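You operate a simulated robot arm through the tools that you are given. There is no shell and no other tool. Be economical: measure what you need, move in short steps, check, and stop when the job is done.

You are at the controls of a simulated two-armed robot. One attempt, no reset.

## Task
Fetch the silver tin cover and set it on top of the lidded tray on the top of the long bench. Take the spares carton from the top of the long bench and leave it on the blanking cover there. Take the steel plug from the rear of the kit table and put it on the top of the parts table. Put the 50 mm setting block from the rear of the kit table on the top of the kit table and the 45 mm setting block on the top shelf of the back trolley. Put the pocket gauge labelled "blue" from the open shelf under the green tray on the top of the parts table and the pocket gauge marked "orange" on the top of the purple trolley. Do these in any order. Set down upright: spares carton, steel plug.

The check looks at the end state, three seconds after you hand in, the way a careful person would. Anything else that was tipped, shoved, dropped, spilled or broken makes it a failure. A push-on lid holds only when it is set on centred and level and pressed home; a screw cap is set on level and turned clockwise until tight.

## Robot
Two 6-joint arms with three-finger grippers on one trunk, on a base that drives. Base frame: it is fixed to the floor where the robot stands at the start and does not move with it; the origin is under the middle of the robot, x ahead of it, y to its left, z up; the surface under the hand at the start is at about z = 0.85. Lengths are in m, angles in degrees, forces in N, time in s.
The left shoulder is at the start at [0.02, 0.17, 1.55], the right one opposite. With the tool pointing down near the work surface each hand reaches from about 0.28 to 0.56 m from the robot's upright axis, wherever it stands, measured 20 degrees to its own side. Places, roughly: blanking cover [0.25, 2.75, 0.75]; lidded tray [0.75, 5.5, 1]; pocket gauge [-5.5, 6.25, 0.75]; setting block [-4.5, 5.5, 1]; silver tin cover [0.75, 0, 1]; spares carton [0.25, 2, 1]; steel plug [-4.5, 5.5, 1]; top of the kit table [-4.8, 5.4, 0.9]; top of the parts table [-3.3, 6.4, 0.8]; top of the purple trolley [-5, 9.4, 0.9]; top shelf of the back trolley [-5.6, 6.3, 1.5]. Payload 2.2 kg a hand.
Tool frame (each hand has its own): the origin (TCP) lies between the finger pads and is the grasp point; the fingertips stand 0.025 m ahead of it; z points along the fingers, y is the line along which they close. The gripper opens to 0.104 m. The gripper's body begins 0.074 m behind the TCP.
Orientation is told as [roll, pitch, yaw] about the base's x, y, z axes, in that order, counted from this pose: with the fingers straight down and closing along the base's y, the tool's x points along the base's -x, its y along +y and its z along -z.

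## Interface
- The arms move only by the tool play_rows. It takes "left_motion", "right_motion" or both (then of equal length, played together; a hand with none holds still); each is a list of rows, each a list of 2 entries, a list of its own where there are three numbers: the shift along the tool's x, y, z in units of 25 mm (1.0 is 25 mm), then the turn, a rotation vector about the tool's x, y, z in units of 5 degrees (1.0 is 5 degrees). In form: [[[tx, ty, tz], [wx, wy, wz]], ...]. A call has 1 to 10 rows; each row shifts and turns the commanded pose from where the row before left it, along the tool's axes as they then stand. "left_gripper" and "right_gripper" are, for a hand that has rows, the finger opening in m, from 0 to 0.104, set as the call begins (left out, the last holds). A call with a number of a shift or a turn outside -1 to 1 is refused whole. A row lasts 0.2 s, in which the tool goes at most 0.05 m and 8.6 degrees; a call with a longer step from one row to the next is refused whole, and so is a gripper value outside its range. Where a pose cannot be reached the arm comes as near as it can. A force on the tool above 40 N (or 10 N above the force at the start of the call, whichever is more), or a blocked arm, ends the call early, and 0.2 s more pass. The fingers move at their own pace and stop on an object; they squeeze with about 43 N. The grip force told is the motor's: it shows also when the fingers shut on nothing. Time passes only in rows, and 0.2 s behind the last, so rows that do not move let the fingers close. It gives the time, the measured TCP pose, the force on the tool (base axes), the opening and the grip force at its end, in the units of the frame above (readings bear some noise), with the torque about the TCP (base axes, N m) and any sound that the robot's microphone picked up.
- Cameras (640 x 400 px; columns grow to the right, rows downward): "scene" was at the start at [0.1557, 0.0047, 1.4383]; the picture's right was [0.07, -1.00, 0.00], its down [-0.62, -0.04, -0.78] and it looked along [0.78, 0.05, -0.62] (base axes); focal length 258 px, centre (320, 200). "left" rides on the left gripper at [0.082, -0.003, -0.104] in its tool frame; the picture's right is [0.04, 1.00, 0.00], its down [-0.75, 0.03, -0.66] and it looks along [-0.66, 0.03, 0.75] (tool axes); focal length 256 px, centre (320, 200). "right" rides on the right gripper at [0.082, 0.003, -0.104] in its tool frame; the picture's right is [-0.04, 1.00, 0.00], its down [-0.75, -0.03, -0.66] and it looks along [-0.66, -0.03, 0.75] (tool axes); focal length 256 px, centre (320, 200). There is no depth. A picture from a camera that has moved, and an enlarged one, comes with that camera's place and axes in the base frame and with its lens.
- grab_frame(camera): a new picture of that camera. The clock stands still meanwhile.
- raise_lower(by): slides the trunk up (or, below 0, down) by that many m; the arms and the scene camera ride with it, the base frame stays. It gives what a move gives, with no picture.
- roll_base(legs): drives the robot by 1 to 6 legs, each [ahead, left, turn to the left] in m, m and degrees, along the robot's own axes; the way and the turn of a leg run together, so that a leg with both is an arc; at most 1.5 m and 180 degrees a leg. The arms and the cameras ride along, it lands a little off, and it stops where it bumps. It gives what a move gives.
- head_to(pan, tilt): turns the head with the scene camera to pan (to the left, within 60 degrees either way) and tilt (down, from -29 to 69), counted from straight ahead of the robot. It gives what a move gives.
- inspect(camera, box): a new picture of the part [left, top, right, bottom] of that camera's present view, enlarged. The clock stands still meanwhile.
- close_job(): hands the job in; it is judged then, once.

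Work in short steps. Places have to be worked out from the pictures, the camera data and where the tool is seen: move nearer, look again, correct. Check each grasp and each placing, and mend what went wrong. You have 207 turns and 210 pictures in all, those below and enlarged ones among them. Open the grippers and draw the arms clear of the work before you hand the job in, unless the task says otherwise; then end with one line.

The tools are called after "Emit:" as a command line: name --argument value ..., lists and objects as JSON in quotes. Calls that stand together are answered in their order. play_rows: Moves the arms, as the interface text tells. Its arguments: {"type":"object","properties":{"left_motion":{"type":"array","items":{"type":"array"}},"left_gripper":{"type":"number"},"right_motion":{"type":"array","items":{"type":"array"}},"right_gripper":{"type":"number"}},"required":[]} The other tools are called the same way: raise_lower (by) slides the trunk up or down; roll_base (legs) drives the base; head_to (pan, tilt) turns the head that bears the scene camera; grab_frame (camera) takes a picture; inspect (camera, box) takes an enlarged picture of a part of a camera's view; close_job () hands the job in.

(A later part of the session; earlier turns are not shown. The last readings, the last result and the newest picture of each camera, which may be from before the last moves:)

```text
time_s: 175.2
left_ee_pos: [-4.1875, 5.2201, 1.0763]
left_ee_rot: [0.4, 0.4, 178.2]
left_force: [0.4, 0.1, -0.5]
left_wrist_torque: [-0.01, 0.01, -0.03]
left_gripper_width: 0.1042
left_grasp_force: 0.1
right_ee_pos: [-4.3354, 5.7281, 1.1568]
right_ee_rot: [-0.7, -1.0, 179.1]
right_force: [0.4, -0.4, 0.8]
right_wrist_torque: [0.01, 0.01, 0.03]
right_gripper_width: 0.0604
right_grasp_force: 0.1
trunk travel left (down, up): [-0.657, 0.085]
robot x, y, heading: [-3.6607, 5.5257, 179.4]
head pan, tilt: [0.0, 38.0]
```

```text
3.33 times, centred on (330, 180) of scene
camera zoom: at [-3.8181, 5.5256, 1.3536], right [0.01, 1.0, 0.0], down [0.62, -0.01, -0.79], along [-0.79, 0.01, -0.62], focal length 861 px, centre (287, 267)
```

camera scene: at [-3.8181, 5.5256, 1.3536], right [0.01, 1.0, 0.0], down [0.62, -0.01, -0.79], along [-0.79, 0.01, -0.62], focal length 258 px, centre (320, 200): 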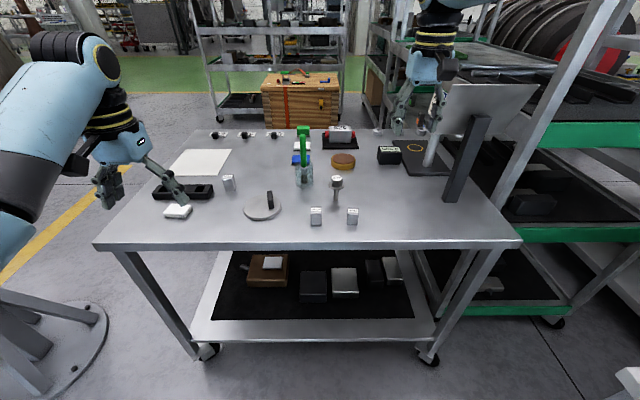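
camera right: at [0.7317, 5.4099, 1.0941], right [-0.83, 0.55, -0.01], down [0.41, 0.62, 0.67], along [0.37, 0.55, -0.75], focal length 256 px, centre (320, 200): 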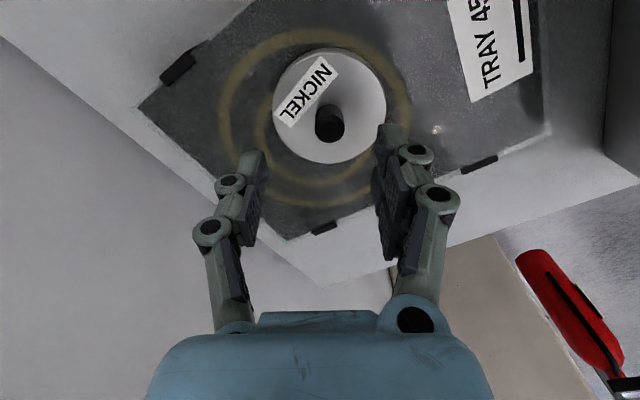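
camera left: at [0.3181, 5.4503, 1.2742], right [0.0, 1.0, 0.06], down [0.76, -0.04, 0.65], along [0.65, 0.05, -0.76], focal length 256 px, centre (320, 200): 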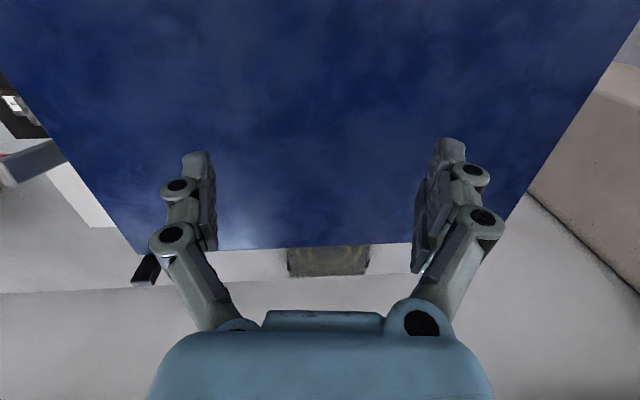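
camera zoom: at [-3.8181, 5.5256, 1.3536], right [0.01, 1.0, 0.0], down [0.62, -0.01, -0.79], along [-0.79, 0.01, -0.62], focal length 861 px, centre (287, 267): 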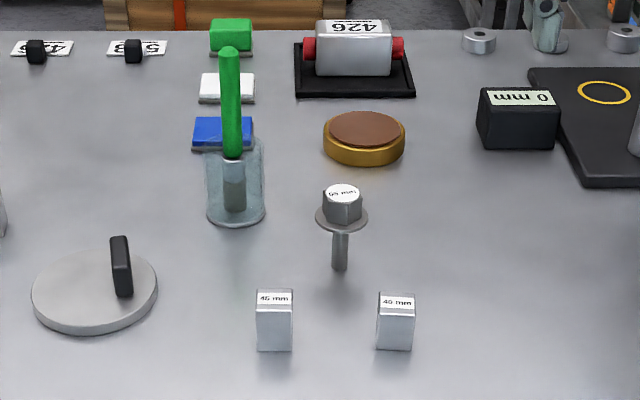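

Labels: front blocks look like "45 mm" and "40 mm". I zoom harder on each to be sure, including the left one and the plug.

Emit:
inspect --camera "scene" --box '[300, 170, 370, 230]'

Emit:
inspect --camera "scene" --box '[140, 130, 290, 230]'

Emit:
inspect --camera "scene" --box '[360, 110, 500, 210]'

Emit:
grab_frame --camera "left"

```text
6.67 times, centred on (335, 200) of scene
camera zoom: at [-3.8181, 5.5256, 1.3536], right [0.01, 1.0, 0.0], down [0.62, -0.01, -0.79], along [-0.79, 0.01, -0.62], focal length 1722 px, centre (220, 200)
```

zoom: 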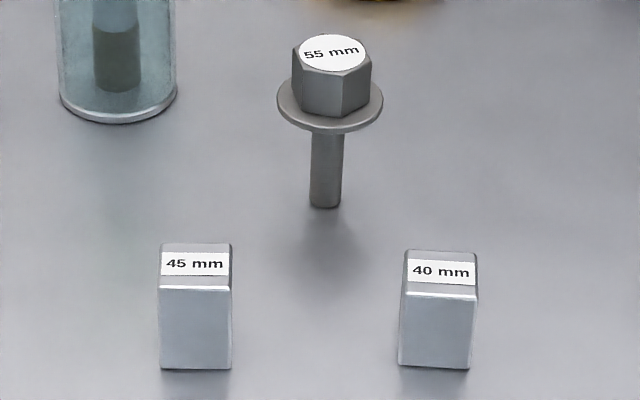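

```text
4.00 times, centred on (215, 180) of scene
camera zoom: at [-3.8181, 5.5256, 1.3536], right [0.01, 1.0, 0.0], down [0.62, -0.01, -0.79], along [-0.79, 0.01, -0.62], focal length 1033 px, centre (740, 280)
```

zoom: 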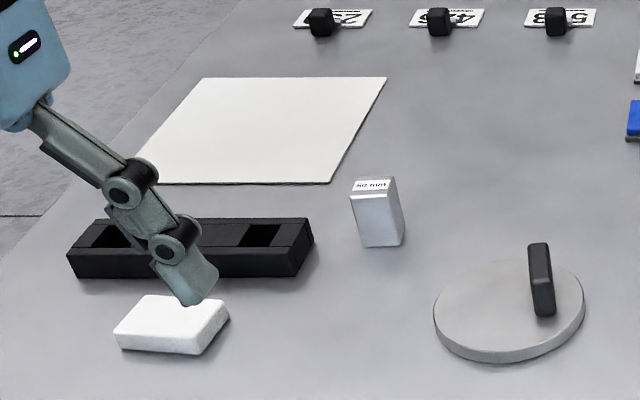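

```text
4.00 times, centred on (430, 160) of scene
camera zoom: at [-3.8181, 5.5256, 1.3536], right [0.01, 1.0, 0.0], down [0.62, -0.01, -0.79], along [-0.79, 0.01, -0.62], focal length 1033 px, centre (-120, 360)
```

zoom: 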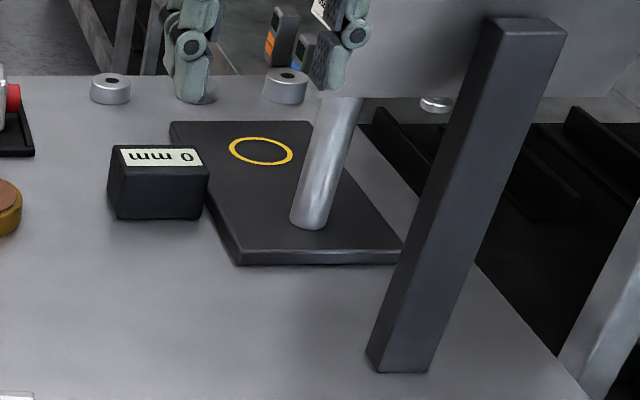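

```text
127 pictures are left
camera left: at [-4.1073, 5.2214, 1.1811], right [0.01, -1.0, 0.01], down [-0.76, 0.0, 0.65], along [-0.65, -0.01, -0.76], focal length 256 px, centre (320, 200)
```

left: 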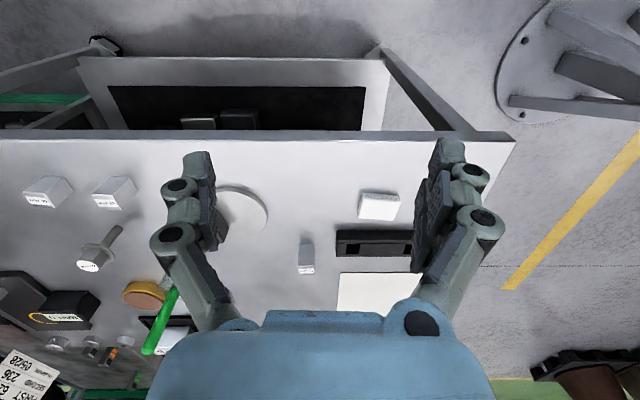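

Blocks confirmed: 45 and 40 in front, the left one (upside-down label) is 50 mm at ≈[-4.445,5.26]. I turn the base ~60° left and get close so the right arm can reach both that block and the far part of the table top.

Emit:
roll_base --legs '[[0, 0, 59.6]]'

Emit:
roll_base --legs '[[0.086, -0.25, 0]]'

Emit:
head_to --pan -50 --tilt 45

Emit:
grab_frame --camera "scene"

Emit:
grab_frame --camera "right"

```text
time_s: 178.3
left_ee_pos: [-3.6513, 4.9153, 1.0764]
left_ee_rot: [0.5, 0.3, -121.1]
left_force: [-0.1, -0.4, -0.1]
left_wrist_torque: [-0.05, -0.05, 0.01]
left_gripper_width: 0.1041
left_grasp_force: 0.1
right_ee_pos: [-4.1658, 5.0346, 1.1571]
right_ee_rot: [-0.6, -1.1, -120.0]
right_force: [-0.3, -0.4, -0.7]
right_wrist_torque: [0.01, -0.01, 0.0]
right_gripper_width: 0.06
right_grasp_force: 0.2
trunk travel left (down, up): [-0.657, 0.085]
robot x, y, heading: [-3.6602, 5.5255, -119.5]
head pan, tilt: [0.0, 38.0]
```

```text
time_s: 180.2
left_ee_pos: [-3.9123, 4.9651, 1.0763]
left_ee_rot: [0.4, 0.4, -121.0]
left_force: [0.7, 0.6, -0.1]
left_wrist_torque: [-0.01, -0.02, -0.01]
left_gripper_width: 0.104
left_grasp_force: 0.0
right_ee_pos: [-4.4281, 5.0843, 1.1566]
right_ee_rot: [-0.7, -1.0, -119.9]
right_force: [0.5, 0.1, -0.4]
right_wrist_torque: [0.01, -0.02, -0.01]
right_gripper_width: 0.06
right_grasp_force: 0.0
trunk travel left (down, up): [-0.657, 0.085]
robot x, y, heading: [-3.9202, 5.5778, -119.5]
head pan, tilt: [0.0, 38.0]
```

```text
time_s: 181.3
left_ee_pos: [-3.9119, 4.9641, 1.0753]
left_ee_rot: [0.4, 0.5, -121.1]
left_force: [0.4, 0.6, 0.1]
left_wrist_torque: [-0.02, -0.01, 0.0]
left_gripper_width: 0.1039
left_grasp_force: 0.1
right_ee_pos: [-4.428, 5.0833, 1.1561]
right_ee_rot: [-0.6, -1.0, -120.0]
right_force: [-0.6, -0.6, -1.2]
right_wrist_torque: [-0.01, 0.02, 0.02]
right_gripper_width: 0.0599
right_grasp_force: 0.1
trunk travel left (down, up): [-0.657, 0.085]
robot x, y, heading: [-3.9182, 5.5739, -119.9]
head pan, tilt: [-50.0, 45.0]
```

```text
126 pictures are left
camera scene: at [-4.0367, 5.4973, 1.3433], right [-0.18, 0.98, 0.0], down [0.7, 0.13, -0.71], along [-0.7, -0.13, -0.71], focal length 258 px, centre (320, 200)
```

scene: 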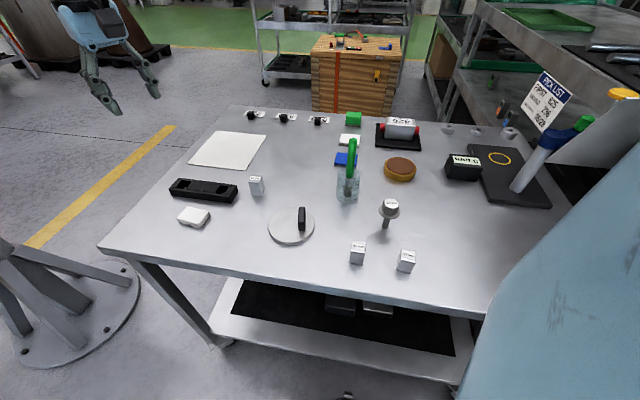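

```text
125 pictures are left
camera right: at [-4.3826, 5.153, 1.2596], right [0.85, -0.53, -0.01], down [-0.39, -0.63, 0.67], along [-0.36, -0.56, -0.74], focal length 256 px, centre (320, 200)
```

right: 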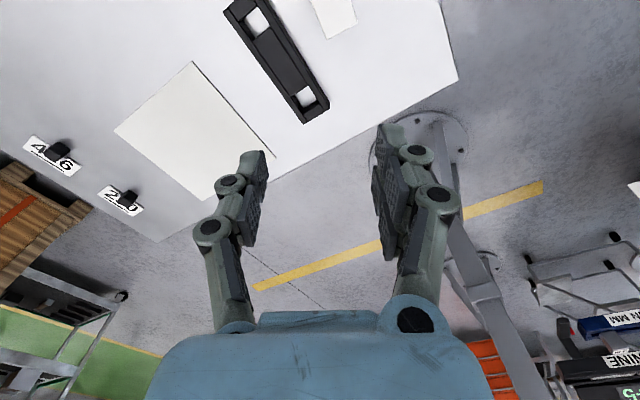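

50 mm block at ≈[-4.462,5.265]. Zoom for its orientation.

Emit:
inspect --camera "scene" --box '[220, 150, 300, 210]'

Emit:
inspect --camera "scene" --box '[470, 40, 620, 150]'

```text
6.67 times, centred on (260, 180) of scene
camera zoom: at [-4.0367, 5.4973, 1.3433], right [-0.18, 0.98, 0.0], down [0.7, 0.13, -0.71], along [-0.7, -0.13, -0.71], focal length 1722 px, centre (720, 333)
```

zoom: 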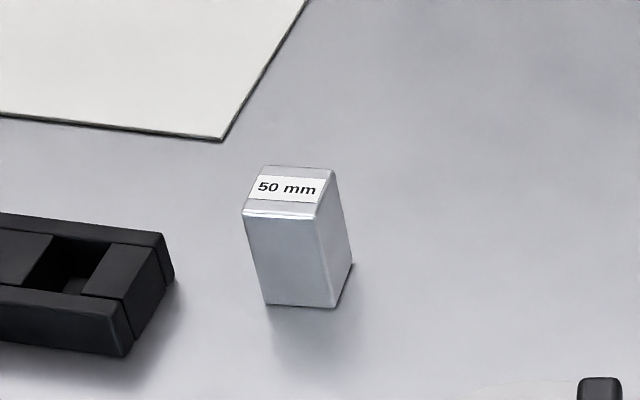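

```text
3.64 times, centred on (545, 95) of scene
camera zoom: at [-4.0367, 5.4973, 1.3433], right [-0.18, 0.98, 0.0], down [0.7, 0.13, -0.71], along [-0.7, -0.13, -0.71], focal length 939 px, centre (-498, 582)
```

zoom: 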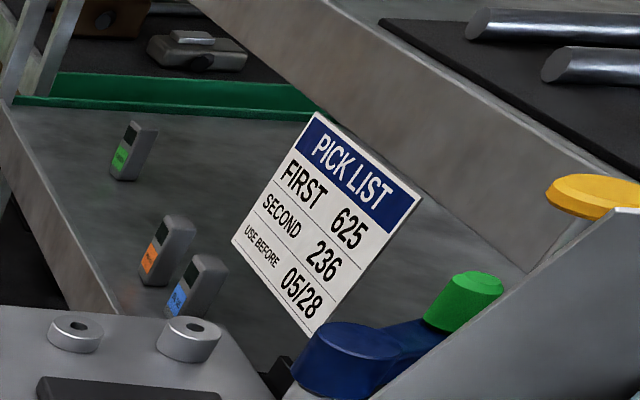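

50 mm confirmed; also the three pocket gauges (green/orange/blue screens) are visible on the trolley shelf. Block centre ≈[-4.466,5.265], axis-aligned. I rotate the right hand to yaw −90 and move above it.

Emit:
play_rows --right_motion '[[[0, 0, 0], [0, 0, -1]], [[0, 0, 0], [0, 0, -1]], [[0, 0, 0], [0, 0, -1]], [[0, 0, 0], [0, 0, -1]], [[0, 0, 0], [0, 0, -1]], [[0, 0, 0], [0, 0, -1]]]'

Emit:
play_rows --right_motion '[[[0.91, -0.19, 0], [0, 0, 0]], [[0.91, -0.19, 0], [0, 0, 0]], [[0.91, -0.19, 0], [0, 0, 0]], [[0.91, -0.19, 0], [0, 0, 0]], [[0.91, -0.19, 0], [0, 0, 0]], [[0.91, -0.19, 0], [0, 0, 0]], [[0.91, -0.19, 0], [0, 0, 0]], [[0.91, -0.19, 0], [0, 0, 0]]]'

Emit:
raise_lower --by -0.1

Emit:
grab_frame --camera "right"

Emit:
grab_frame --camera "scene"

```text
time_s: 182.7
left_ee_pos: [-3.9118, 4.9651, 1.0754]
left_ee_rot: [0.3, 0.5, -121.0]
left_force: [-0.1, 0.5, 0.2]
left_wrist_torque: [0.01, 0.03, -0.01]
left_gripper_width: 0.1042
left_grasp_force: 0.0
right_ee_pos: [-4.4276, 5.0837, 1.1556]
right_ee_rot: [-1.0, -0.6, -90.0]
right_force: [-0.2, 0.6, 0.6]
right_wrist_torque: [0.02, 0.0, 0.05]
right_gripper_width: 0.0602
right_grasp_force: 0.0
trunk travel left (down, up): [-0.657, 0.085]
robot x, y, heading: [-3.9233, 5.5748, -119.4]
head pan, tilt: [-50.0, 45.0]
```

```text
time_s: 184.5
left_ee_pos: [-3.9125, 4.9643, 1.0767]
left_ee_rot: [0.4, 0.4, -121.0]
left_force: [0.2, -0.5, 0.8]
left_wrist_torque: [-0.02, 0.03, 0.0]
left_gripper_width: 0.104
left_grasp_force: 0.1
right_ee_pos: [-4.5349, 5.1536, 1.1351]
right_ee_rot: [-0.8, -0.4, -90.0]
right_force: [-0.4, 1.0, -0.3]
right_wrist_torque: [0.0, 0.02, 0.01]
right_gripper_width: 0.0599
right_grasp_force: 0.0
right hand out of reach, approached as far as the arm can: row 1, 2, 3, 4, 5, 6, 7, 8
trunk travel left (down, up): [-0.657, 0.085]
robot x, y, heading: [-3.9196, 5.5765, -119.7]
head pan, tilt: [-50.0, 45.0]
```

```text
time_s: 185.9
left_ee_pos: [-3.9108, 4.9646, 0.9767]
left_ee_rot: [0.4, 0.3, -121.0]
left_force: [0.1, 0.6, 0.5]
left_wrist_torque: [-0.03, 0.03, -0.02]
left_gripper_width: 0.104
left_grasp_force: 0.0
right_ee_pos: [-4.535, 5.1541, 1.0321]
right_ee_rot: [-0.7, -0.2, -90.0]
right_force: [-0.3, 0.8, 0.1]
right_wrist_torque: [0.03, -0.01, 0.01]
right_gripper_width: 0.0601
right_grasp_force: 0.0
trunk travel left (down, up): [-0.557, 0.185]
robot x, y, heading: [-3.9203, 5.5752, -119.7]
head pan, tilt: [-50.0, 45.0]
```

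```text
122 pictures are left
camera right: at [-4.531, 5.2355, 1.1346], right [1.0, -0.04, -0.01], down [-0.02, -0.75, 0.66], along [-0.04, -0.66, -0.75], focal length 256 px, centre (320, 200)
```

right: 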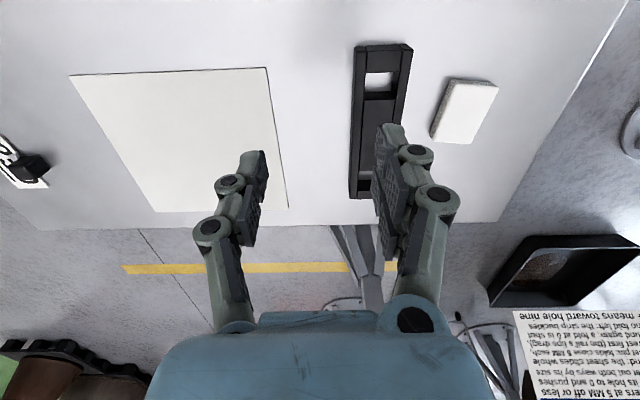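

```text
121 pictures are left
camera scene: at [-4.0368, 5.4971, 1.243], right [-0.18, 0.98, 0.0], down [0.7, 0.13, -0.71], along [-0.7, -0.13, -0.71], focal length 258 px, centre (320, 200)
```

scene: 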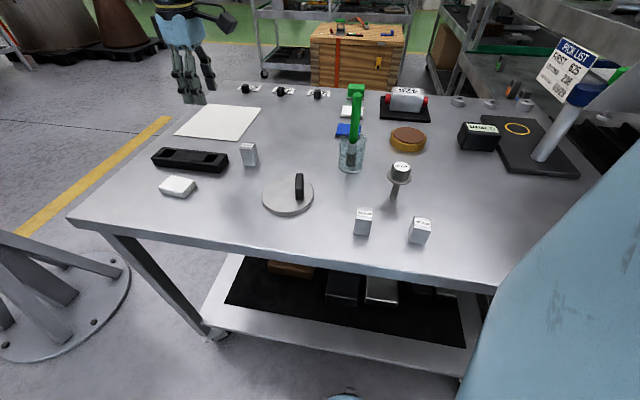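

The arm lagged going inward; with the trunk lower I retry the move to above the block.

Emit:
play_rows --right_motion '[[[0.74, 0.46, 0], [0, 0, 0]], [[0.74, 0.46, 0], [0, 0, 0]], [[0.74, 0.46, 0], [0, 0, 0]], [[0.74, 0.46, 0], [0, 0, 0]], [[0.74, 0.46, 0], [0, 0, 0]], [[0.74, 0.46, 0], [0, 0, 0]]]'

Emit:
grab_frame --camera "right"

```text
time_s: 187.3
left_ee_pos: [-3.9105, 4.9654, 0.9759]
left_ee_rot: [0.4, 0.4, -121.0]
left_force: [0.2, 0.7, 0.0]
left_wrist_torque: [0.0, 0.01, 0.0]
left_gripper_width: 0.104
left_grasp_force: 0.0
right_ee_pos: [-4.5403, 5.1645, 1.006]
right_ee_rot: [-0.7, 0.0, -90.0]
right_force: [0.1, 0.0, 0.3]
right_wrist_torque: [-0.01, -0.01, 0.03]
right_gripper_width: 0.0597
right_grasp_force: 0.0
right hand out of reach, approached as far as the arm can: row 1, 2, 3, 4, 5, 6
trunk travel left (down, up): [-0.557, 0.185]
robot x, y, heading: [-3.9174, 5.5728, -119.6]
head pan, tilt: [-50.0, 45.0]
```

```text
120 pictures are left
camera right: at [-4.536, 5.2457, 1.11], right [1.0, -0.04, -0.01], down [-0.02, -0.75, 0.66], along [-0.03, -0.66, -0.75], focal length 256 px, centre (320, 200)
```

right: 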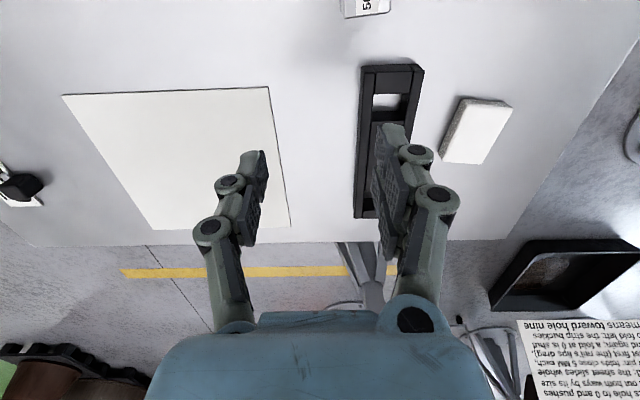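

The right arm is stretched straight (singular), so pure inward moves stall. I raise the trunk and combine a downward motion with the inward one to bend the elbow.

Emit:
raise_lower --by 0.185

Emit:
play_rows --right_motion '[[[0.4, 0.25, 1], [0, 0, 0]], [[0.4, 0.25, 1], [0, 0, 0]], [[0.4, 0.25, 1], [0, 0, 0]], [[0.5, 0.3, 1], [0, 0, 0]], [[0.5, 0.3, 1], [0, 0, 0]], [[0.5, 0.3, 0.5], [0, 0, 0]], [[0.5, 0.3, 0], [0, 0, 0]], [[0.5, 0.3, 0], [0, 0, 0]]]'

```text
time_s: 189.3
left_ee_pos: [-3.9115, 4.9641, 1.161]
left_ee_rot: [0.3, 0.5, -121.0]
left_force: [0.9, -0.1, 0.7]
left_wrist_torque: [0.03, 0.0, 0.0]
left_gripper_width: 0.1036
left_grasp_force: 0.0
right_ee_pos: [-4.5402, 5.1643, 1.1918]
right_ee_rot: [-0.8, -0.2, -90.1]
right_force: [0.6, 0.5, 0.4]
right_wrist_torque: [0.04, 0.03, 0.02]
right_gripper_width: 0.0602
right_grasp_force: 0.1
trunk travel left (down, up): [-0.742, 0.0]
robot x, y, heading: [-3.9209, 5.5768, -119.7]
head pan, tilt: [-50.0, 45.0]
```

```text
time_s: 191.1
left_ee_pos: [-3.9124, 4.965, 1.1621]
left_ee_rot: [0.3, 0.4, -121.0]
left_force: [0.3, -0.1, 0.1]
left_wrist_torque: [0.03, 0.02, -0.01]
left_gripper_width: 0.1042
left_grasp_force: 0.0
right_ee_pos: [-4.5128, 5.222, 1.0319]
right_ee_rot: [-0.7, 0.0, -90.0]
right_force: [-0.2, -0.5, 0.0]
right_wrist_torque: [-0.03, 0.01, 0.01]
right_gripper_width: 0.0597
right_grasp_force: 0.0
right hand out of reach, approached as far as the arm can: row 2, 3, 4, 6, 7, 8
trunk travel left (down, up): [-0.742, 0.0]
robot x, y, heading: [-3.9243, 5.5746, -119.6]
head pan, tilt: [-50.0, 45.0]
```

Working. Continue toward above the block.

Emit:
play_rows --right_motion '[[[0.35, 0.38, 0.4], [0, 0, 0]], [[0.35, 0.38, 0.4], [0, 0, 0]], [[0.35, 0.38, 0.3], [0, 0, 0]], [[0.35, 0.38, 0.2], [0, 0, 0]], [[0.35, 0.38, 0], [0, 0, 0]]]'

Emit:
grab_frame --camera "right"

Emit:
inspect --camera "scene" --box '[160, 100, 360, 240]'

```text
time_s: 192.3
left_ee_pos: [-3.9111, 4.9657, 1.1617]
left_ee_rot: [0.4, 0.4, -121.0]
left_force: [-0.1, 0.5, -0.1]
left_wrist_torque: [-0.01, 0.0, 0.03]
left_gripper_width: 0.1038
left_grasp_force: 0.1
right_ee_pos: [-4.4877, 5.2395, 0.979]
right_ee_rot: [-0.7, -0.1, -90.1]
right_force: [1.2, 0.5, 0.0]
right_wrist_torque: [0.01, 0.0, 0.0]
right_gripper_width: 0.0598
right_grasp_force: 0.0
right hand out of reach, approached as far as the arm can: row 1, 2, 3, 4, 5
trunk travel left (down, up): [-0.742, 0.0]
robot x, y, heading: [-3.9218, 5.5758, -119.7]
head pan, tilt: [-50.0, 45.0]
```

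```text
119 pictures are left
camera right: at [-4.4834, 5.3213, 1.0829], right [1.0, -0.04, -0.01], down [-0.02, -0.75, 0.66], along [-0.04, -0.66, -0.75], focal length 256 px, centre (320, 200)
```

right: 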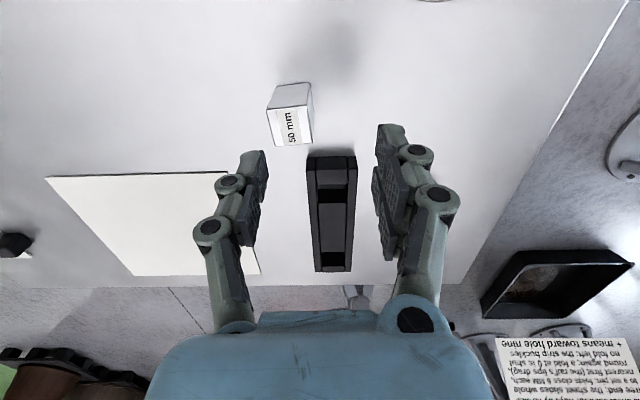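

```text
2.86 times, centred on (260, 170) of scene
camera zoom: at [-4.0364, 5.4975, 1.4285], right [-0.18, 0.98, 0.0], down [0.7, 0.13, -0.71], along [-0.7, -0.13, -0.71], focal length 738 px, centre (491, 286)
```

zoom: 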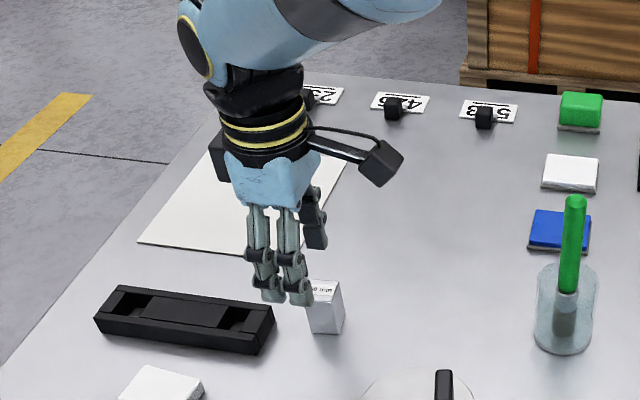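

Wrist camera says block is ~16 mm to −x and ~20 mm +y from TCP. Correct, then look again.

Emit:
play_rows --right_motion '[[[0.4, -0.31, 0], [0, 0, 0]], [[0.4, -0.31, 0], [0, 0, 0]], [[0, 0, 0], [0, 0, 0]]]'

Emit:
grab_frame --camera "right"

```text
time_s: 193.1
left_ee_pos: [-3.9106, 4.9636, 1.1606]
left_ee_rot: [0.4, 0.4, -121.0]
left_force: [0.1, -0.2, -0.2]
left_wrist_torque: [0.04, 0.02, 0.03]
left_gripper_width: 0.104
left_grasp_force: 0.1
right_ee_pos: [-4.5057, 5.2565, 0.9768]
right_ee_rot: [-0.7, -0.1, -89.9]
right_force: [0.8, -0.6, -0.1]
right_wrist_torque: [-0.03, 0.0, -0.02]
right_gripper_width: 0.06
right_grasp_force: 0.0
right hand out of reach, approached as far as the arm can: row 2
trunk travel left (down, up): [-0.742, 0.0]
robot x, y, heading: [-3.9193, 5.574, -119.8]
head pan, tilt: [-50.0, 45.0]
```

```text
117 pictures are left
camera right: at [-4.5012, 5.3377, 1.0811], right [1.0, -0.04, -0.01], down [-0.02, -0.75, 0.66], along [-0.03, -0.66, -0.75], focal length 256 px, centre (320, 200)
```

right: 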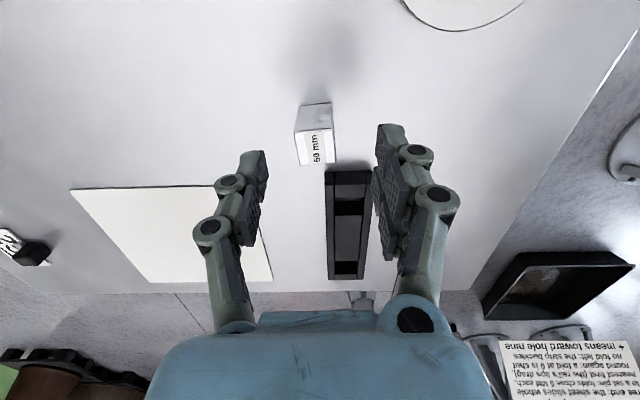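

Nearly aligned; 10 mm more +y, then descend around the block.

Emit:
play_rows --right_motion '[[[0.4, -0.12, 0], [0, 0, 0]], [[0, 0, 0.6], [0, 0, 0]], [[0, 0, 0.6], [0, 0, 0]], [[0, 0, 0.5], [0, 0, 0]]]'

Emit:
grab_frame --camera "right"

```text
time_s: 194.1
left_ee_pos: [-3.9115, 4.9646, 1.1615]
left_ee_rot: [0.4, 0.5, -121.0]
left_force: [-1.0, 0.4, 0.1]
left_wrist_torque: [-0.01, -0.01, 0.01]
left_gripper_width: 0.104
left_grasp_force: 0.1
right_ee_pos: [-4.496, 5.2775, 0.9448]
right_ee_rot: [-0.6, -0.3, -90.0]
right_force: [-0.4, -0.5, 0.0]
right_wrist_torque: [0.02, 0.0, -0.03]
right_gripper_width: 0.06
right_grasp_force: 0.0
right hand out of reach, approached as far as the arm can: row 1, 2, 3, 4
trunk travel left (down, up): [-0.742, 0.0]
robot x, y, heading: [-3.9192, 5.5752, -119.6]
head pan, tilt: [-50.0, 45.0]
```

```text
116 pictures are left
camera right: at [-4.4921, 5.3581, 1.0486], right [1.0, -0.04, -0.01], down [-0.02, -0.75, 0.66], along [-0.04, -0.66, -0.75], focal length 256 px, centre (320, 200)
```

right: 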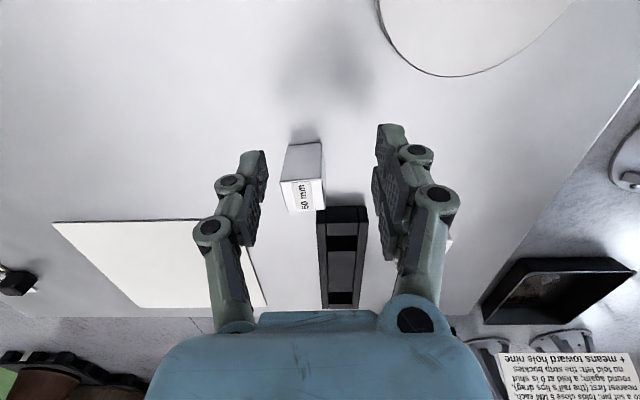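

Aligned in y; shift −9 mm in x, lower a little more, and close.

Emit:
play_rows --right_motion '[[[0, -0.37, 0], [0, 0, 0]], [[0, 0, 0.5], [0, 0, 0]], [[0, 0, 0], [0, 0, 0]]]'

Emit:
play_rows --right_motion '[[[0, 0, 0], [0, 0, 0]], [[0, 0, 0], [0, 0, 0]], [[0, 0, 0], [0, 0, 0]]]' --right_gripper 0.0

Emit:
grab_frame --camera "right"

```text
time_s: 194.9
left_ee_pos: [-3.9126, 4.9632, 1.1618]
left_ee_rot: [0.3, 0.4, -120.9]
left_force: [-0.4, 0.4, -0.9]
left_wrist_torque: [-0.01, 0.0, -0.02]
left_gripper_width: 0.1041
left_grasp_force: 0.0
right_ee_pos: [-4.4983, 5.2831, 0.9383]
right_ee_rot: [-0.7, -0.1, -90.0]
right_force: [0.8, 0.3, 0.8]
right_wrist_torque: [0.01, 0.02, 0.03]
right_gripper_width: 0.06
right_grasp_force: 0.0
right hand out of reach, approached as far as the arm can: row 1, 2
trunk travel left (down, up): [-0.742, 0.0]
robot x, y, heading: [-3.9222, 5.5765, -119.6]
head pan, tilt: [-50.0, 45.0]
```

```text
time_s: 195.7
left_ee_pos: [-3.911, 4.9644, 1.1612]
left_ee_rot: [0.5, 0.4, -121.1]
left_force: [-0.1, 0.9, -0.8]
left_wrist_torque: [0.0, 0.02, 0.01]
left_gripper_width: 0.104
left_grasp_force: 0.1
right_ee_pos: [-4.4982, 5.2828, 0.9389]
right_ee_rot: [-0.6, -0.1, -90.1]
right_force: [0.4, 0.2, 0.6]
right_wrist_torque: [-0.03, 0.03, 0.01]
right_gripper_width: 0.0
right_grasp_force: 28.3
trunk travel left (down, up): [-0.742, 0.0]
robot x, y, heading: [-3.9177, 5.5717, -120.1]
head pan, tilt: [-50.0, 45.0]
```

```text
115 pictures are left
camera right: at [-4.4935, 5.3634, 1.043], right [1.0, -0.04, -0.01], down [-0.02, -0.75, 0.66], along [-0.04, -0.66, -0.75], focal length 256 px, centre (320, 200)
```

right: 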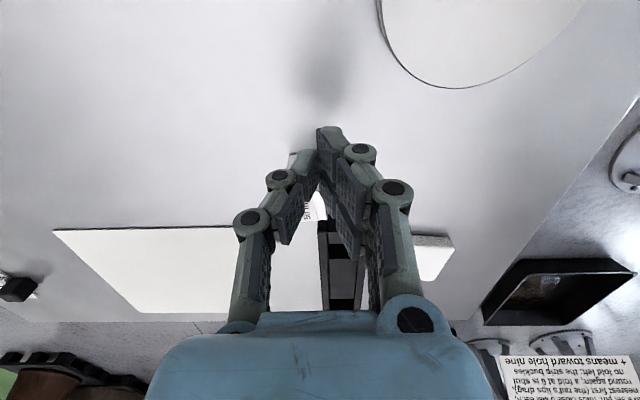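

The fingers closed just past the block (+y side). Open, move ~20 mm −y, look.

Emit:
play_rows --right_motion '[[[0, 0, 0], [0, 0, 0]], [[0, 0, 0], [0, 0, 0]], [[0, 0, 0], [0, 0, 0]]]' --right_gripper 0.07

Emit:
play_rows --right_motion '[[[-0.4, -0.12, 0], [0, 0, 0]], [[-0.45, -0.12, 0], [0, 0, 0]], [[0, 0, 0], [0, 0, 0]]]'

Emit:
grab_frame --camera "right"

```text
time_s: 196.5
left_ee_pos: [-3.9119, 4.9649, 1.1617]
left_ee_rot: [0.4, 0.4, -120.8]
left_force: [-0.4, 0.4, -1.2]
left_wrist_torque: [0.01, -0.03, 0.02]
left_gripper_width: 0.1038
left_grasp_force: 0.0
right_ee_pos: [-4.4976, 5.2839, 0.9398]
right_ee_rot: [-0.8, -0.2, -90.0]
right_force: [-0.4, -0.3, -0.2]
right_wrist_torque: [-0.02, -0.02, -0.04]
right_gripper_width: 0.0702
right_grasp_force: 0.1
trunk travel left (down, up): [-0.742, 0.0]
robot x, y, heading: [-3.9219, 5.5721, -120.0]
head pan, tilt: [-50.0, 45.0]
```

```text
time_s: 197.3
left_ee_pos: [-3.9121, 4.9649, 1.1611]
left_ee_rot: [0.3, 0.4, -121.1]
left_force: [-0.2, -0.4, -0.3]
left_wrist_torque: [-0.03, 0.01, 0.06]
left_gripper_width: 0.1038
left_grasp_force: 0.1
right_ee_pos: [-4.4929, 5.2692, 0.9469]
right_ee_rot: [-0.6, -0.1, -90.0]
right_force: [-0.1, 0.0, -0.1]
right_wrist_torque: [0.03, -0.01, 0.02]
right_gripper_width: 0.0701
right_grasp_force: 0.0
right hand out of reach, approached as far as the arm can: row 1, 2
trunk travel left (down, up): [-0.742, 0.0]
robot x, y, heading: [-3.922, 5.5696, -119.7]
head pan, tilt: [-50.0, 45.0]
```

```text
114 pictures are left
camera right: at [-4.4885, 5.3513, 1.0518], right [1.0, -0.04, -0.01], down [-0.02, -0.75, 0.66], along [-0.04, -0.66, -0.75], focal length 256 px, centre (320, 200)
```

right: 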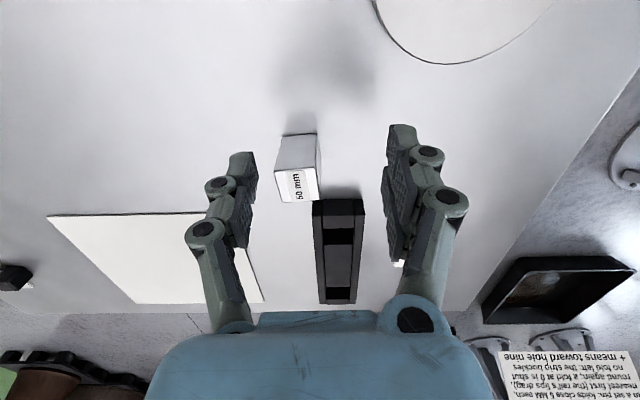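

Arm is stretched at this trunk height. I raise the hand 0.1 m and lower the trunk 0.1 m to get slack, then look.

Emit:
play_rows --right_motion '[[[0, -0.1, -1], [0, 0, 0]], [[0, -0.1, -1], [0, 0, 0]], [[0, -0.1, -1], [0, 0, 0]], [[0, -0.1, -1], [0, 0, 0]], [[0, -0.1, -1], [0, 0, 0]]]'

Emit:
raise_lower --by -0.11

Emit:
grab_frame --camera "right"

```text
time_s: 198.5
left_ee_pos: [-3.9116, 4.965, 1.1611]
left_ee_rot: [0.5, 0.4, -121.0]
left_force: [0.8, -0.2, -0.5]
left_wrist_torque: [0.0, 0.0, -0.02]
left_gripper_width: 0.104
left_grasp_force: 0.0
right_ee_pos: [-4.5039, 5.2697, 1.0726]
right_ee_rot: [-0.7, -0.1, -90.0]
right_force: [-0.1, 0.1, 0.0]
right_wrist_torque: [0.02, 0.01, 0.03]
right_gripper_width: 0.0701
right_grasp_force: 0.0
trunk travel left (down, up): [-0.742, 0.0]
robot x, y, heading: [-3.9194, 5.5718, -119.5]
head pan, tilt: [-50.0, 45.0]
```

```text
time_s: 199.9
left_ee_pos: [-3.9109, 4.966, 1.0512]
left_ee_rot: [0.4, 0.3, -121.0]
left_force: [0.1, -0.2, 0.3]
left_wrist_torque: [-0.02, -0.02, 0.03]
left_gripper_width: 0.1039
left_grasp_force: 0.1
right_ee_pos: [-4.5039, 5.269, 0.9639]
right_ee_rot: [-0.8, -0.2, -90.0]
right_force: [1.0, 0.9, 0.4]
right_wrist_torque: [0.01, 0.0, -0.01]
right_gripper_width: 0.0701
right_grasp_force: 0.1
trunk travel left (down, up): [-0.632, 0.11]
robot x, y, heading: [-3.922, 5.5774, -119.9]
head pan, tilt: [-50.0, 45.0]
```

```text
113 pictures are left
camera right: at [-4.4996, 5.3512, 1.0675], right [1.0, -0.04, -0.01], down [-0.02, -0.75, 0.66], along [-0.04, -0.66, -0.75], focal length 256 px, centre (320, 200)
```

right: 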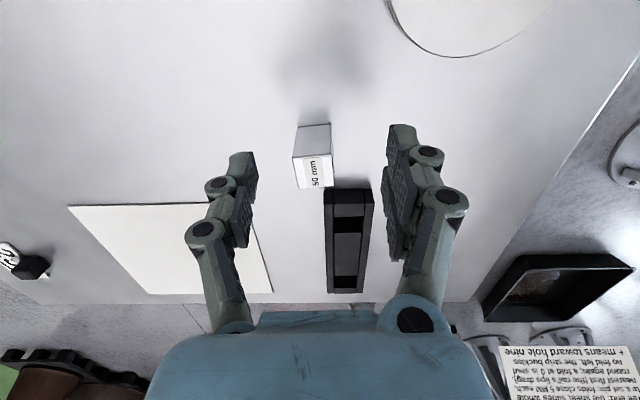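

Good alignment with slack now. Descend 30 mm with small trims and close.

Emit:
play_rows --right_motion '[[[-0.25, -0.15, 0.4], [0, 0, 0]], [[0, 0, 0.5], [0, 0, 0]], [[0, 0, 0.4], [0, 0, 0]]]'

Emit:
play_rows --right_motion '[[[0, 0, 0], [0, 0, 0]], [[0, 0, 0], [0, 0, 0]], [[0, 0, 0], [0, 0, 0]]]' --right_gripper 0.0

Emit:
grab_frame --camera "right"

```text
time_s: 200.7
left_ee_pos: [-3.9113, 4.9649, 1.0513]
left_ee_rot: [0.4, 0.4, -120.9]
left_force: [-1.3, -1.4, 0.7]
left_wrist_torque: [0.02, -0.04, 0.01]
left_gripper_width: 0.1039
left_grasp_force: 0.1
right_ee_pos: [-4.5074, 5.263, 0.9305]
right_ee_rot: [-0.6, -0.3, -89.9]
right_force: [-0.6, -0.3, -0.2]
right_wrist_torque: [0.02, -0.06, 0.04]
right_gripper_width: 0.0697
right_grasp_force: 0.1
trunk travel left (down, up): [-0.632, 0.11]
robot x, y, heading: [-3.9199, 5.5733, -119.7]
head pan, tilt: [-50.0, 45.0]
```

```text
time_s: 201.5
left_ee_pos: [-3.9126, 4.9645, 1.0507]
left_ee_rot: [0.5, 0.5, -121.0]
left_force: [-0.1, 0.4, 0.1]
left_wrist_torque: [0.02, 0.04, 0.05]
left_gripper_width: 0.1042
left_grasp_force: 0.0
right_ee_pos: [-4.5071, 5.2641, 0.9312]
right_ee_rot: [-0.7, -0.2, -90.0]
right_force: [-0.2, 0.1, 0.3]
right_wrist_torque: [-0.01, -0.01, 0.01]
right_gripper_width: 0.0304
right_grasp_force: 42.9
trunk travel left (down, up): [-0.632, 0.11]
robot x, y, heading: [-3.9248, 5.5739, -119.8]
head pan, tilt: [-50.0, 45.0]
```

```text
112 pictures are left
camera right: at [-4.5041, 5.3449, 1.0352], right [1.0, -0.04, -0.01], down [-0.02, -0.75, 0.66], along [-0.04, -0.66, -0.75], focal length 256 px, centre (320, 200)
```

right: 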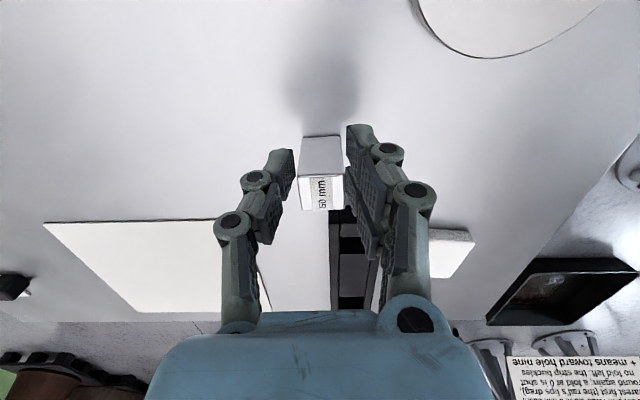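

Gripped (30 mm). Lift the hand, lower trunk for reach, then carry it to the far part of the table top ≈[-4.69,5.36].

Emit:
play_rows --right_motion '[[[0, 0, -1], [0, 0, 0]], [[0, 0, -1], [0, 0, 0]], [[0, 0, -1], [0, 0, 0]], [[0, 0, -1], [0, 0, 0]], [[0, 0, -1], [0, 0, 0]], [[0, 0, -1], [0, 0, 0]], [[0, 0, -1], [0, 0, 0]]]'

Emit:
raise_lower --by -0.1

Emit:
play_rows --right_motion '[[[0.48, -0.92, 0], [0, 0, 0]], [[0.48, -0.92, 0], [0, 0, 0]], [[0.48, -0.92, 0], [0, 0, 0]], [[0.48, -0.92, 0], [0, 0, 0]], [[0.48, -0.92, 0], [0, 0, 0]], [[0.48, -0.92, 0], [0, 0, 0]], [[0.48, -0.92, 0], [0, 0, 0]], [[0.48, -0.92, 0], [0, 0, 0]]]'

Emit:
grab_frame --camera "right"

Emit:
grab_frame --camera "scene"

```text
time_s: 203.1
left_ee_pos: [-3.9112, 4.9647, 1.0515]
left_ee_rot: [0.4, 0.4, -121.0]
left_force: [-0.4, 0.0, 0.0]
left_wrist_torque: [0.03, 0.0, 0.01]
left_gripper_width: 0.104
left_grasp_force: 0.1
right_ee_pos: [-4.5055, 5.263, 1.1062]
right_ee_rot: [-0.8, -0.3, -90.0]
right_force: [0.0, 0.0, -3.7]
right_wrist_torque: [0.07, -0.01, 0.01]
right_gripper_width: 0.0304
right_grasp_force: 43.4
trunk travel left (down, up): [-0.632, 0.11]
robot x, y, heading: [-3.923, 5.577, -120.0]
head pan, tilt: [-50.0, 45.0]
```

```text
time_s: 204.5
left_ee_pos: [-3.9119, 4.9646, 0.9519]
left_ee_rot: [0.4, 0.4, -121.0]
left_force: [0.2, 0.4, -0.3]
left_wrist_torque: [0.02, 0.0, -0.02]
left_gripper_width: 0.104
left_grasp_force: 0.1
right_ee_pos: [-4.5058, 5.2635, 1.0022]
right_ee_rot: [-0.7, -0.1, -90.0]
right_force: [0.4, 1.0, -4.2]
right_wrist_torque: [0.08, -0.01, -0.02]
right_gripper_width: 0.0304
right_grasp_force: 43.4
trunk travel left (down, up): [-0.532, 0.21]
robot x, y, heading: [-3.918, 5.5736, -119.8]
head pan, tilt: [-50.0, 45.0]
```

```text
time_s: 206.3
left_ee_pos: [-3.9116, 4.9655, 0.952]
left_ee_rot: [0.4, 0.4, -121.0]
left_force: [0.3, 0.7, 0.0]
left_wrist_torque: [-0.03, 0.01, 0.01]
left_gripper_width: 0.1038
left_grasp_force: 0.1
right_ee_pos: [-4.6906, 5.3613, 1.0025]
right_ee_rot: [-0.6, 0.0, -90.0]
right_force: [-0.1, -0.2, -2.8]
right_wrist_torque: [0.08, -0.01, 0.02]
right_gripper_width: 0.0302
right_grasp_force: 43.0
trunk travel left (down, up): [-0.532, 0.21]
robot x, y, heading: [-3.9192, 5.5687, -119.4]
head pan, tilt: [-50.0, 45.0]
```

```text
111 pictures are left
camera right: at [-4.6874, 5.4422, 1.1078], right [1.0, -0.04, -0.01], down [-0.02, -0.75, 0.66], along [-0.03, -0.66, -0.75], focal length 256 px, centre (320, 200)
```

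right: 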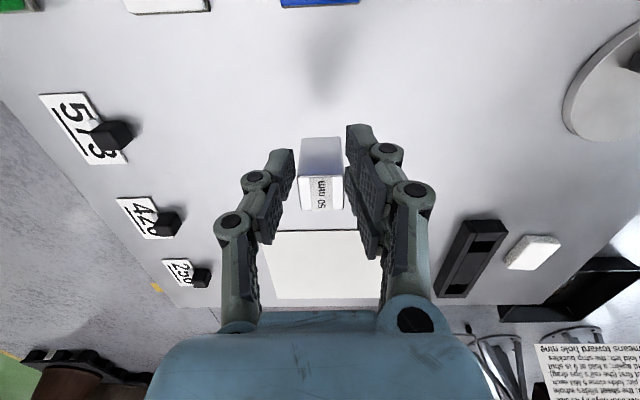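

```text
110 pictures are left
camera scene: at [-4.0378, 5.4968, 1.2175], right [-0.18, 0.98, 0.0], down [0.7, 0.13, -0.71], along [-0.69, -0.13, -0.71], focal length 258 px, centre (320, 200)
```

scene: 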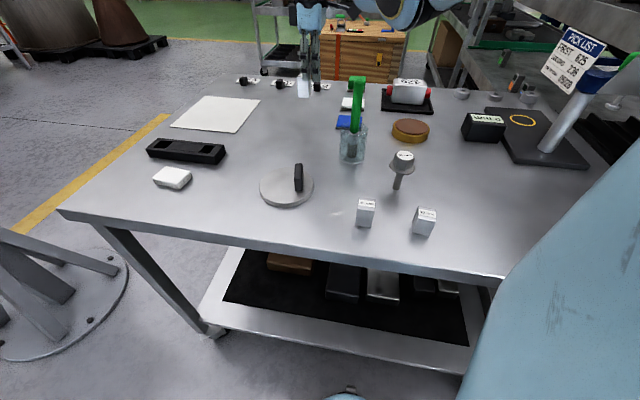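

Free space below. Lower by the trunk 0.066, then finish to contact.

Emit:
raise_lower --by -0.067

Emit:
raise_lower --by -0.005

```text
time_s: 207.3
left_ee_pos: [-3.9113, 4.9653, 0.8847]
left_ee_rot: [0.3, 0.4, -121.0]
left_force: [-0.4, 0.7, 0.2]
left_wrist_torque: [-0.02, 0.03, 0.0]
left_gripper_width: 0.1042
left_grasp_force: 0.0
right_ee_pos: [-4.6906, 5.3594, 0.9366]
right_ee_rot: [-0.6, -0.1, -90.0]
right_force: [0.1, 0.1, -2.9]
right_wrist_torque: [0.08, 0.0, -0.03]
right_gripper_width: 0.0304
right_grasp_force: 43.1
trunk travel left (down, up): [-0.465, 0.277]
robot x, y, heading: [-3.9179, 5.5736, -119.9]
head pan, tilt: [-50.0, 45.0]
```

```text
time_s: 207.9
left_ee_pos: [-3.9125, 4.9653, 0.8794]
left_ee_rot: [0.3, 0.5, -121.1]
left_force: [-0.6, 0.4, 0.2]
left_wrist_torque: [-0.02, 0.0, 0.03]
left_gripper_width: 0.104
left_grasp_force: 0.0
right_ee_pos: [-4.6893, 5.3598, 0.9325]
right_ee_rot: [-0.7, 0.0, -89.9]
right_force: [0.7, 0.1, -4.6]
right_wrist_torque: [0.08, 0.03, 0.02]
right_gripper_width: 0.03
right_grasp_force: 43.0
trunk travel left (down, up): [-0.46, 0.282]
robot x, y, heading: [-3.9217, 5.574, -119.4]
head pan, tilt: [-50.0, 45.0]
```

Still carrying weight; two more small steps.

Emit:
raise_lower --by -0.003

Emit:
raise_lower --by -0.002

```text
time_s: 208.4
left_ee_pos: [-3.9109, 4.9651, 0.8768]
left_ee_rot: [0.4, 0.4, -121.0]
left_force: [0.4, -0.1, 0.7]
left_wrist_torque: [0.0, 0.01, 0.02]
left_gripper_width: 0.1044
left_grasp_force: 0.0
right_ee_pos: [-4.6902, 5.3598, 0.9312]
right_ee_rot: [-0.9, -0.1, -90.0]
right_force: [-1.4, 0.3, 12.2]
right_wrist_torque: [-0.26, -0.12, 0.0]
right_gripper_width: 0.0303
right_grasp_force: 43.2
trunk travel left (down, up): [-0.457, 0.285]
robot x, y, heading: [-3.9207, 5.5773, -119.5]
head pan, tilt: [-50.0, 45.0]
```

```text
time_s: 208.9
left_ee_pos: [-3.9106, 4.9656, 0.8752]
left_ee_rot: [0.3, 0.3, -121.0]
left_force: [0.1, 0.4, 0.7]
left_wrist_torque: [-0.01, -0.01, 0.01]
left_gripper_width: 0.1042
left_grasp_force: 0.2
right_ee_pos: [-4.6897, 5.3596, 0.9317]
right_ee_rot: [-1.0, -0.3, -90.1]
right_force: [-6.8, 0.3, 27.3]
right_wrist_torque: [-0.39, 0.1, -0.06]
right_gripper_width: 0.0302
right_grasp_force: 42.9
trunk travel left (down, up): [-0.455, 0.287]
robot x, y, heading: [-3.9205, 5.5716, -119.7]
head pan, tilt: [-50.0, 45.0]
```

In contact; open and rise.

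Emit:
play_rows --right_motion '[[[0, 0, 0], [0, 0, 0]], [[0, 0, 0], [0, 0, 0]], [[0, 0, 0], [0, 0, 0]]]' --right_gripper 0.07

Emit:
raise_lower --by 0.12

Emit:
grab_frame --camera "right"

```text
time_s: 209.7
left_ee_pos: [-3.9127, 4.9643, 0.8749]
left_ee_rot: [0.4, 0.4, -121.0]
left_force: [0.6, 0.2, 0.0]
left_wrist_torque: [-0.02, -0.02, 0.0]
left_gripper_width: 0.104
left_grasp_force: 0.0
right_ee_pos: [-4.6904, 5.3596, 0.927]
right_ee_rot: [-0.7, 0.0, -89.9]
right_force: [0.7, 1.0, -0.3]
right_wrist_torque: [-0.01, 0.01, 0.02]
right_gripper_width: 0.07
right_grasp_force: 0.1
trunk travel left (down, up): [-0.455, 0.287]
robot x, y, heading: [-3.9194, 5.5752, -119.9]
head pan, tilt: [-50.0, 45.0]
```

```text
time_s: 211.2
left_ee_pos: [-3.9118, 4.9651, 0.9935]
left_ee_rot: [0.4, 0.5, -121.0]
left_force: [0.4, 0.0, -0.5]
left_wrist_torque: [0.01, 0.0, -0.02]
left_gripper_width: 0.104
left_grasp_force: 0.0
right_ee_pos: [-4.6902, 5.3599, 1.0465]
right_ee_rot: [-0.6, 0.0, -89.9]
right_force: [-0.1, 0.0, -0.4]
right_wrist_torque: [0.0, 0.0, 0.0]
right_gripper_width: 0.07
right_grasp_force: 0.1
trunk travel left (down, up): [-0.575, 0.167]
robot x, y, heading: [-3.9153, 5.574, -119.7]
head pan, tilt: [-50.0, 45.0]
```

```text
109 pictures are left
camera right: at [-4.6864, 5.4404, 1.1506], right [1.0, -0.04, -0.01], down [-0.02, -0.75, 0.66], along [-0.03, -0.66, -0.75], focal length 256 px, centre (320, 200)
```

right: 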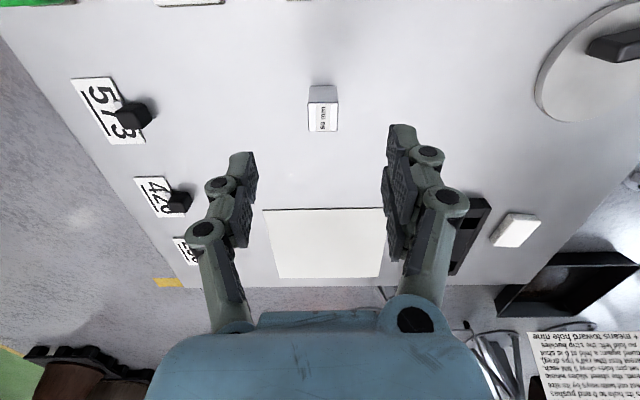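

50 mm block stands well. I raise the trunk, retreat east, and face west again to pick the plug and the 45 mm block.

Emit:
raise_lower --by 0.12

Emit:
roll_base --legs '[[-0.247, 0.434, 0], [0, 0, -60.3]]'

Emit:
play_rows --right_motion '[[[0.2, 0.3, 1], [0, 0, 1]], [[0.2, 0.3, 1], [0, 0, 1]], [[0.4, 0.5, 0.7], [0, 0, 1]], [[0.5, 0.6, 0.5], [0, 0, 1]], [[0.6, 0.7, 0], [0, 0, 1]], [[0.6, 0.7, 0], [0, 0, 1]], [[0.6, 0.7, 0], [0, 0, 0]], [[0.6, 0.7, 0], [0, 0, 0]], [[0.6, 0.7, 0], [0, 0, 0]], [[0.6, 0.7, 0], [0, 0, 0]]]'

```text
time_s: 212.7
left_ee_pos: [-3.9116, 4.9639, 1.1136]
left_ee_rot: [0.4, 0.4, -121.0]
left_force: [0.2, -0.1, -0.2]
left_wrist_torque: [0.0, -0.01, 0.01]
left_gripper_width: 0.1041
left_grasp_force: 0.0
right_ee_pos: [-4.6907, 5.3601, 1.1656]
right_ee_rot: [-0.6, 0.0, -89.9]
right_force: [-0.9, 0.5, -0.4]
right_wrist_torque: [-0.01, 0.0, 0.0]
right_gripper_width: 0.0701
right_grasp_force: 0.1
trunk travel left (down, up): [-0.695, 0.047]
robot x, y, heading: [-3.9214, 5.5763, -119.8]
head pan, tilt: [-50.0, 45.0]
```

```text
time_s: 218.3
left_ee_pos: [-3.9496, 5.2651, 1.1148]
left_ee_rot: [0.3, 0.4, 178.2]
left_force: [-0.3, 1.0, 0.6]
left_wrist_torque: [0.0, 0.01, -0.03]
left_gripper_width: 0.1039
left_grasp_force: 0.0
right_ee_pos: [-3.9854, 6.1376, 1.1672]
right_ee_rot: [-0.6, -0.1, -150.7]
right_force: [0.1, -0.7, 0.2]
right_wrist_torque: [-0.01, 0.01, -0.04]
right_gripper_width: 0.0701
right_grasp_force: 0.1
trunk travel left (down, up): [-0.695, 0.047]
robot x, y, heading: [-3.4235, 5.5746, 179.5]
head pan, tilt: [-50.0, 45.0]
```

```text
time_s: 220.5
left_ee_pos: [-3.9498, 5.264, 1.1146]
left_ee_rot: [0.5, 0.3, 178.3]
left_force: [0.4, -0.9, 0.0]
left_wrist_torque: [0.01, 0.01, 0.01]
left_gripper_width: 0.1041
left_grasp_force: 0.0
right_ee_pos: [-3.8469, 6.0074, 1.0843]
right_ee_rot: [-0.5, -0.4, 179.3]
right_force: [-0.5, 0.4, -0.4]
right_wrist_torque: [0.02, 0.0, -0.01]
right_gripper_width: 0.0699
right_grasp_force: 0.0
trunk travel left (down, up): [-0.695, 0.047]
robot x, y, heading: [-3.4216, 5.5691, 179.8]
head pan, tilt: [-50.0, 45.0]
```

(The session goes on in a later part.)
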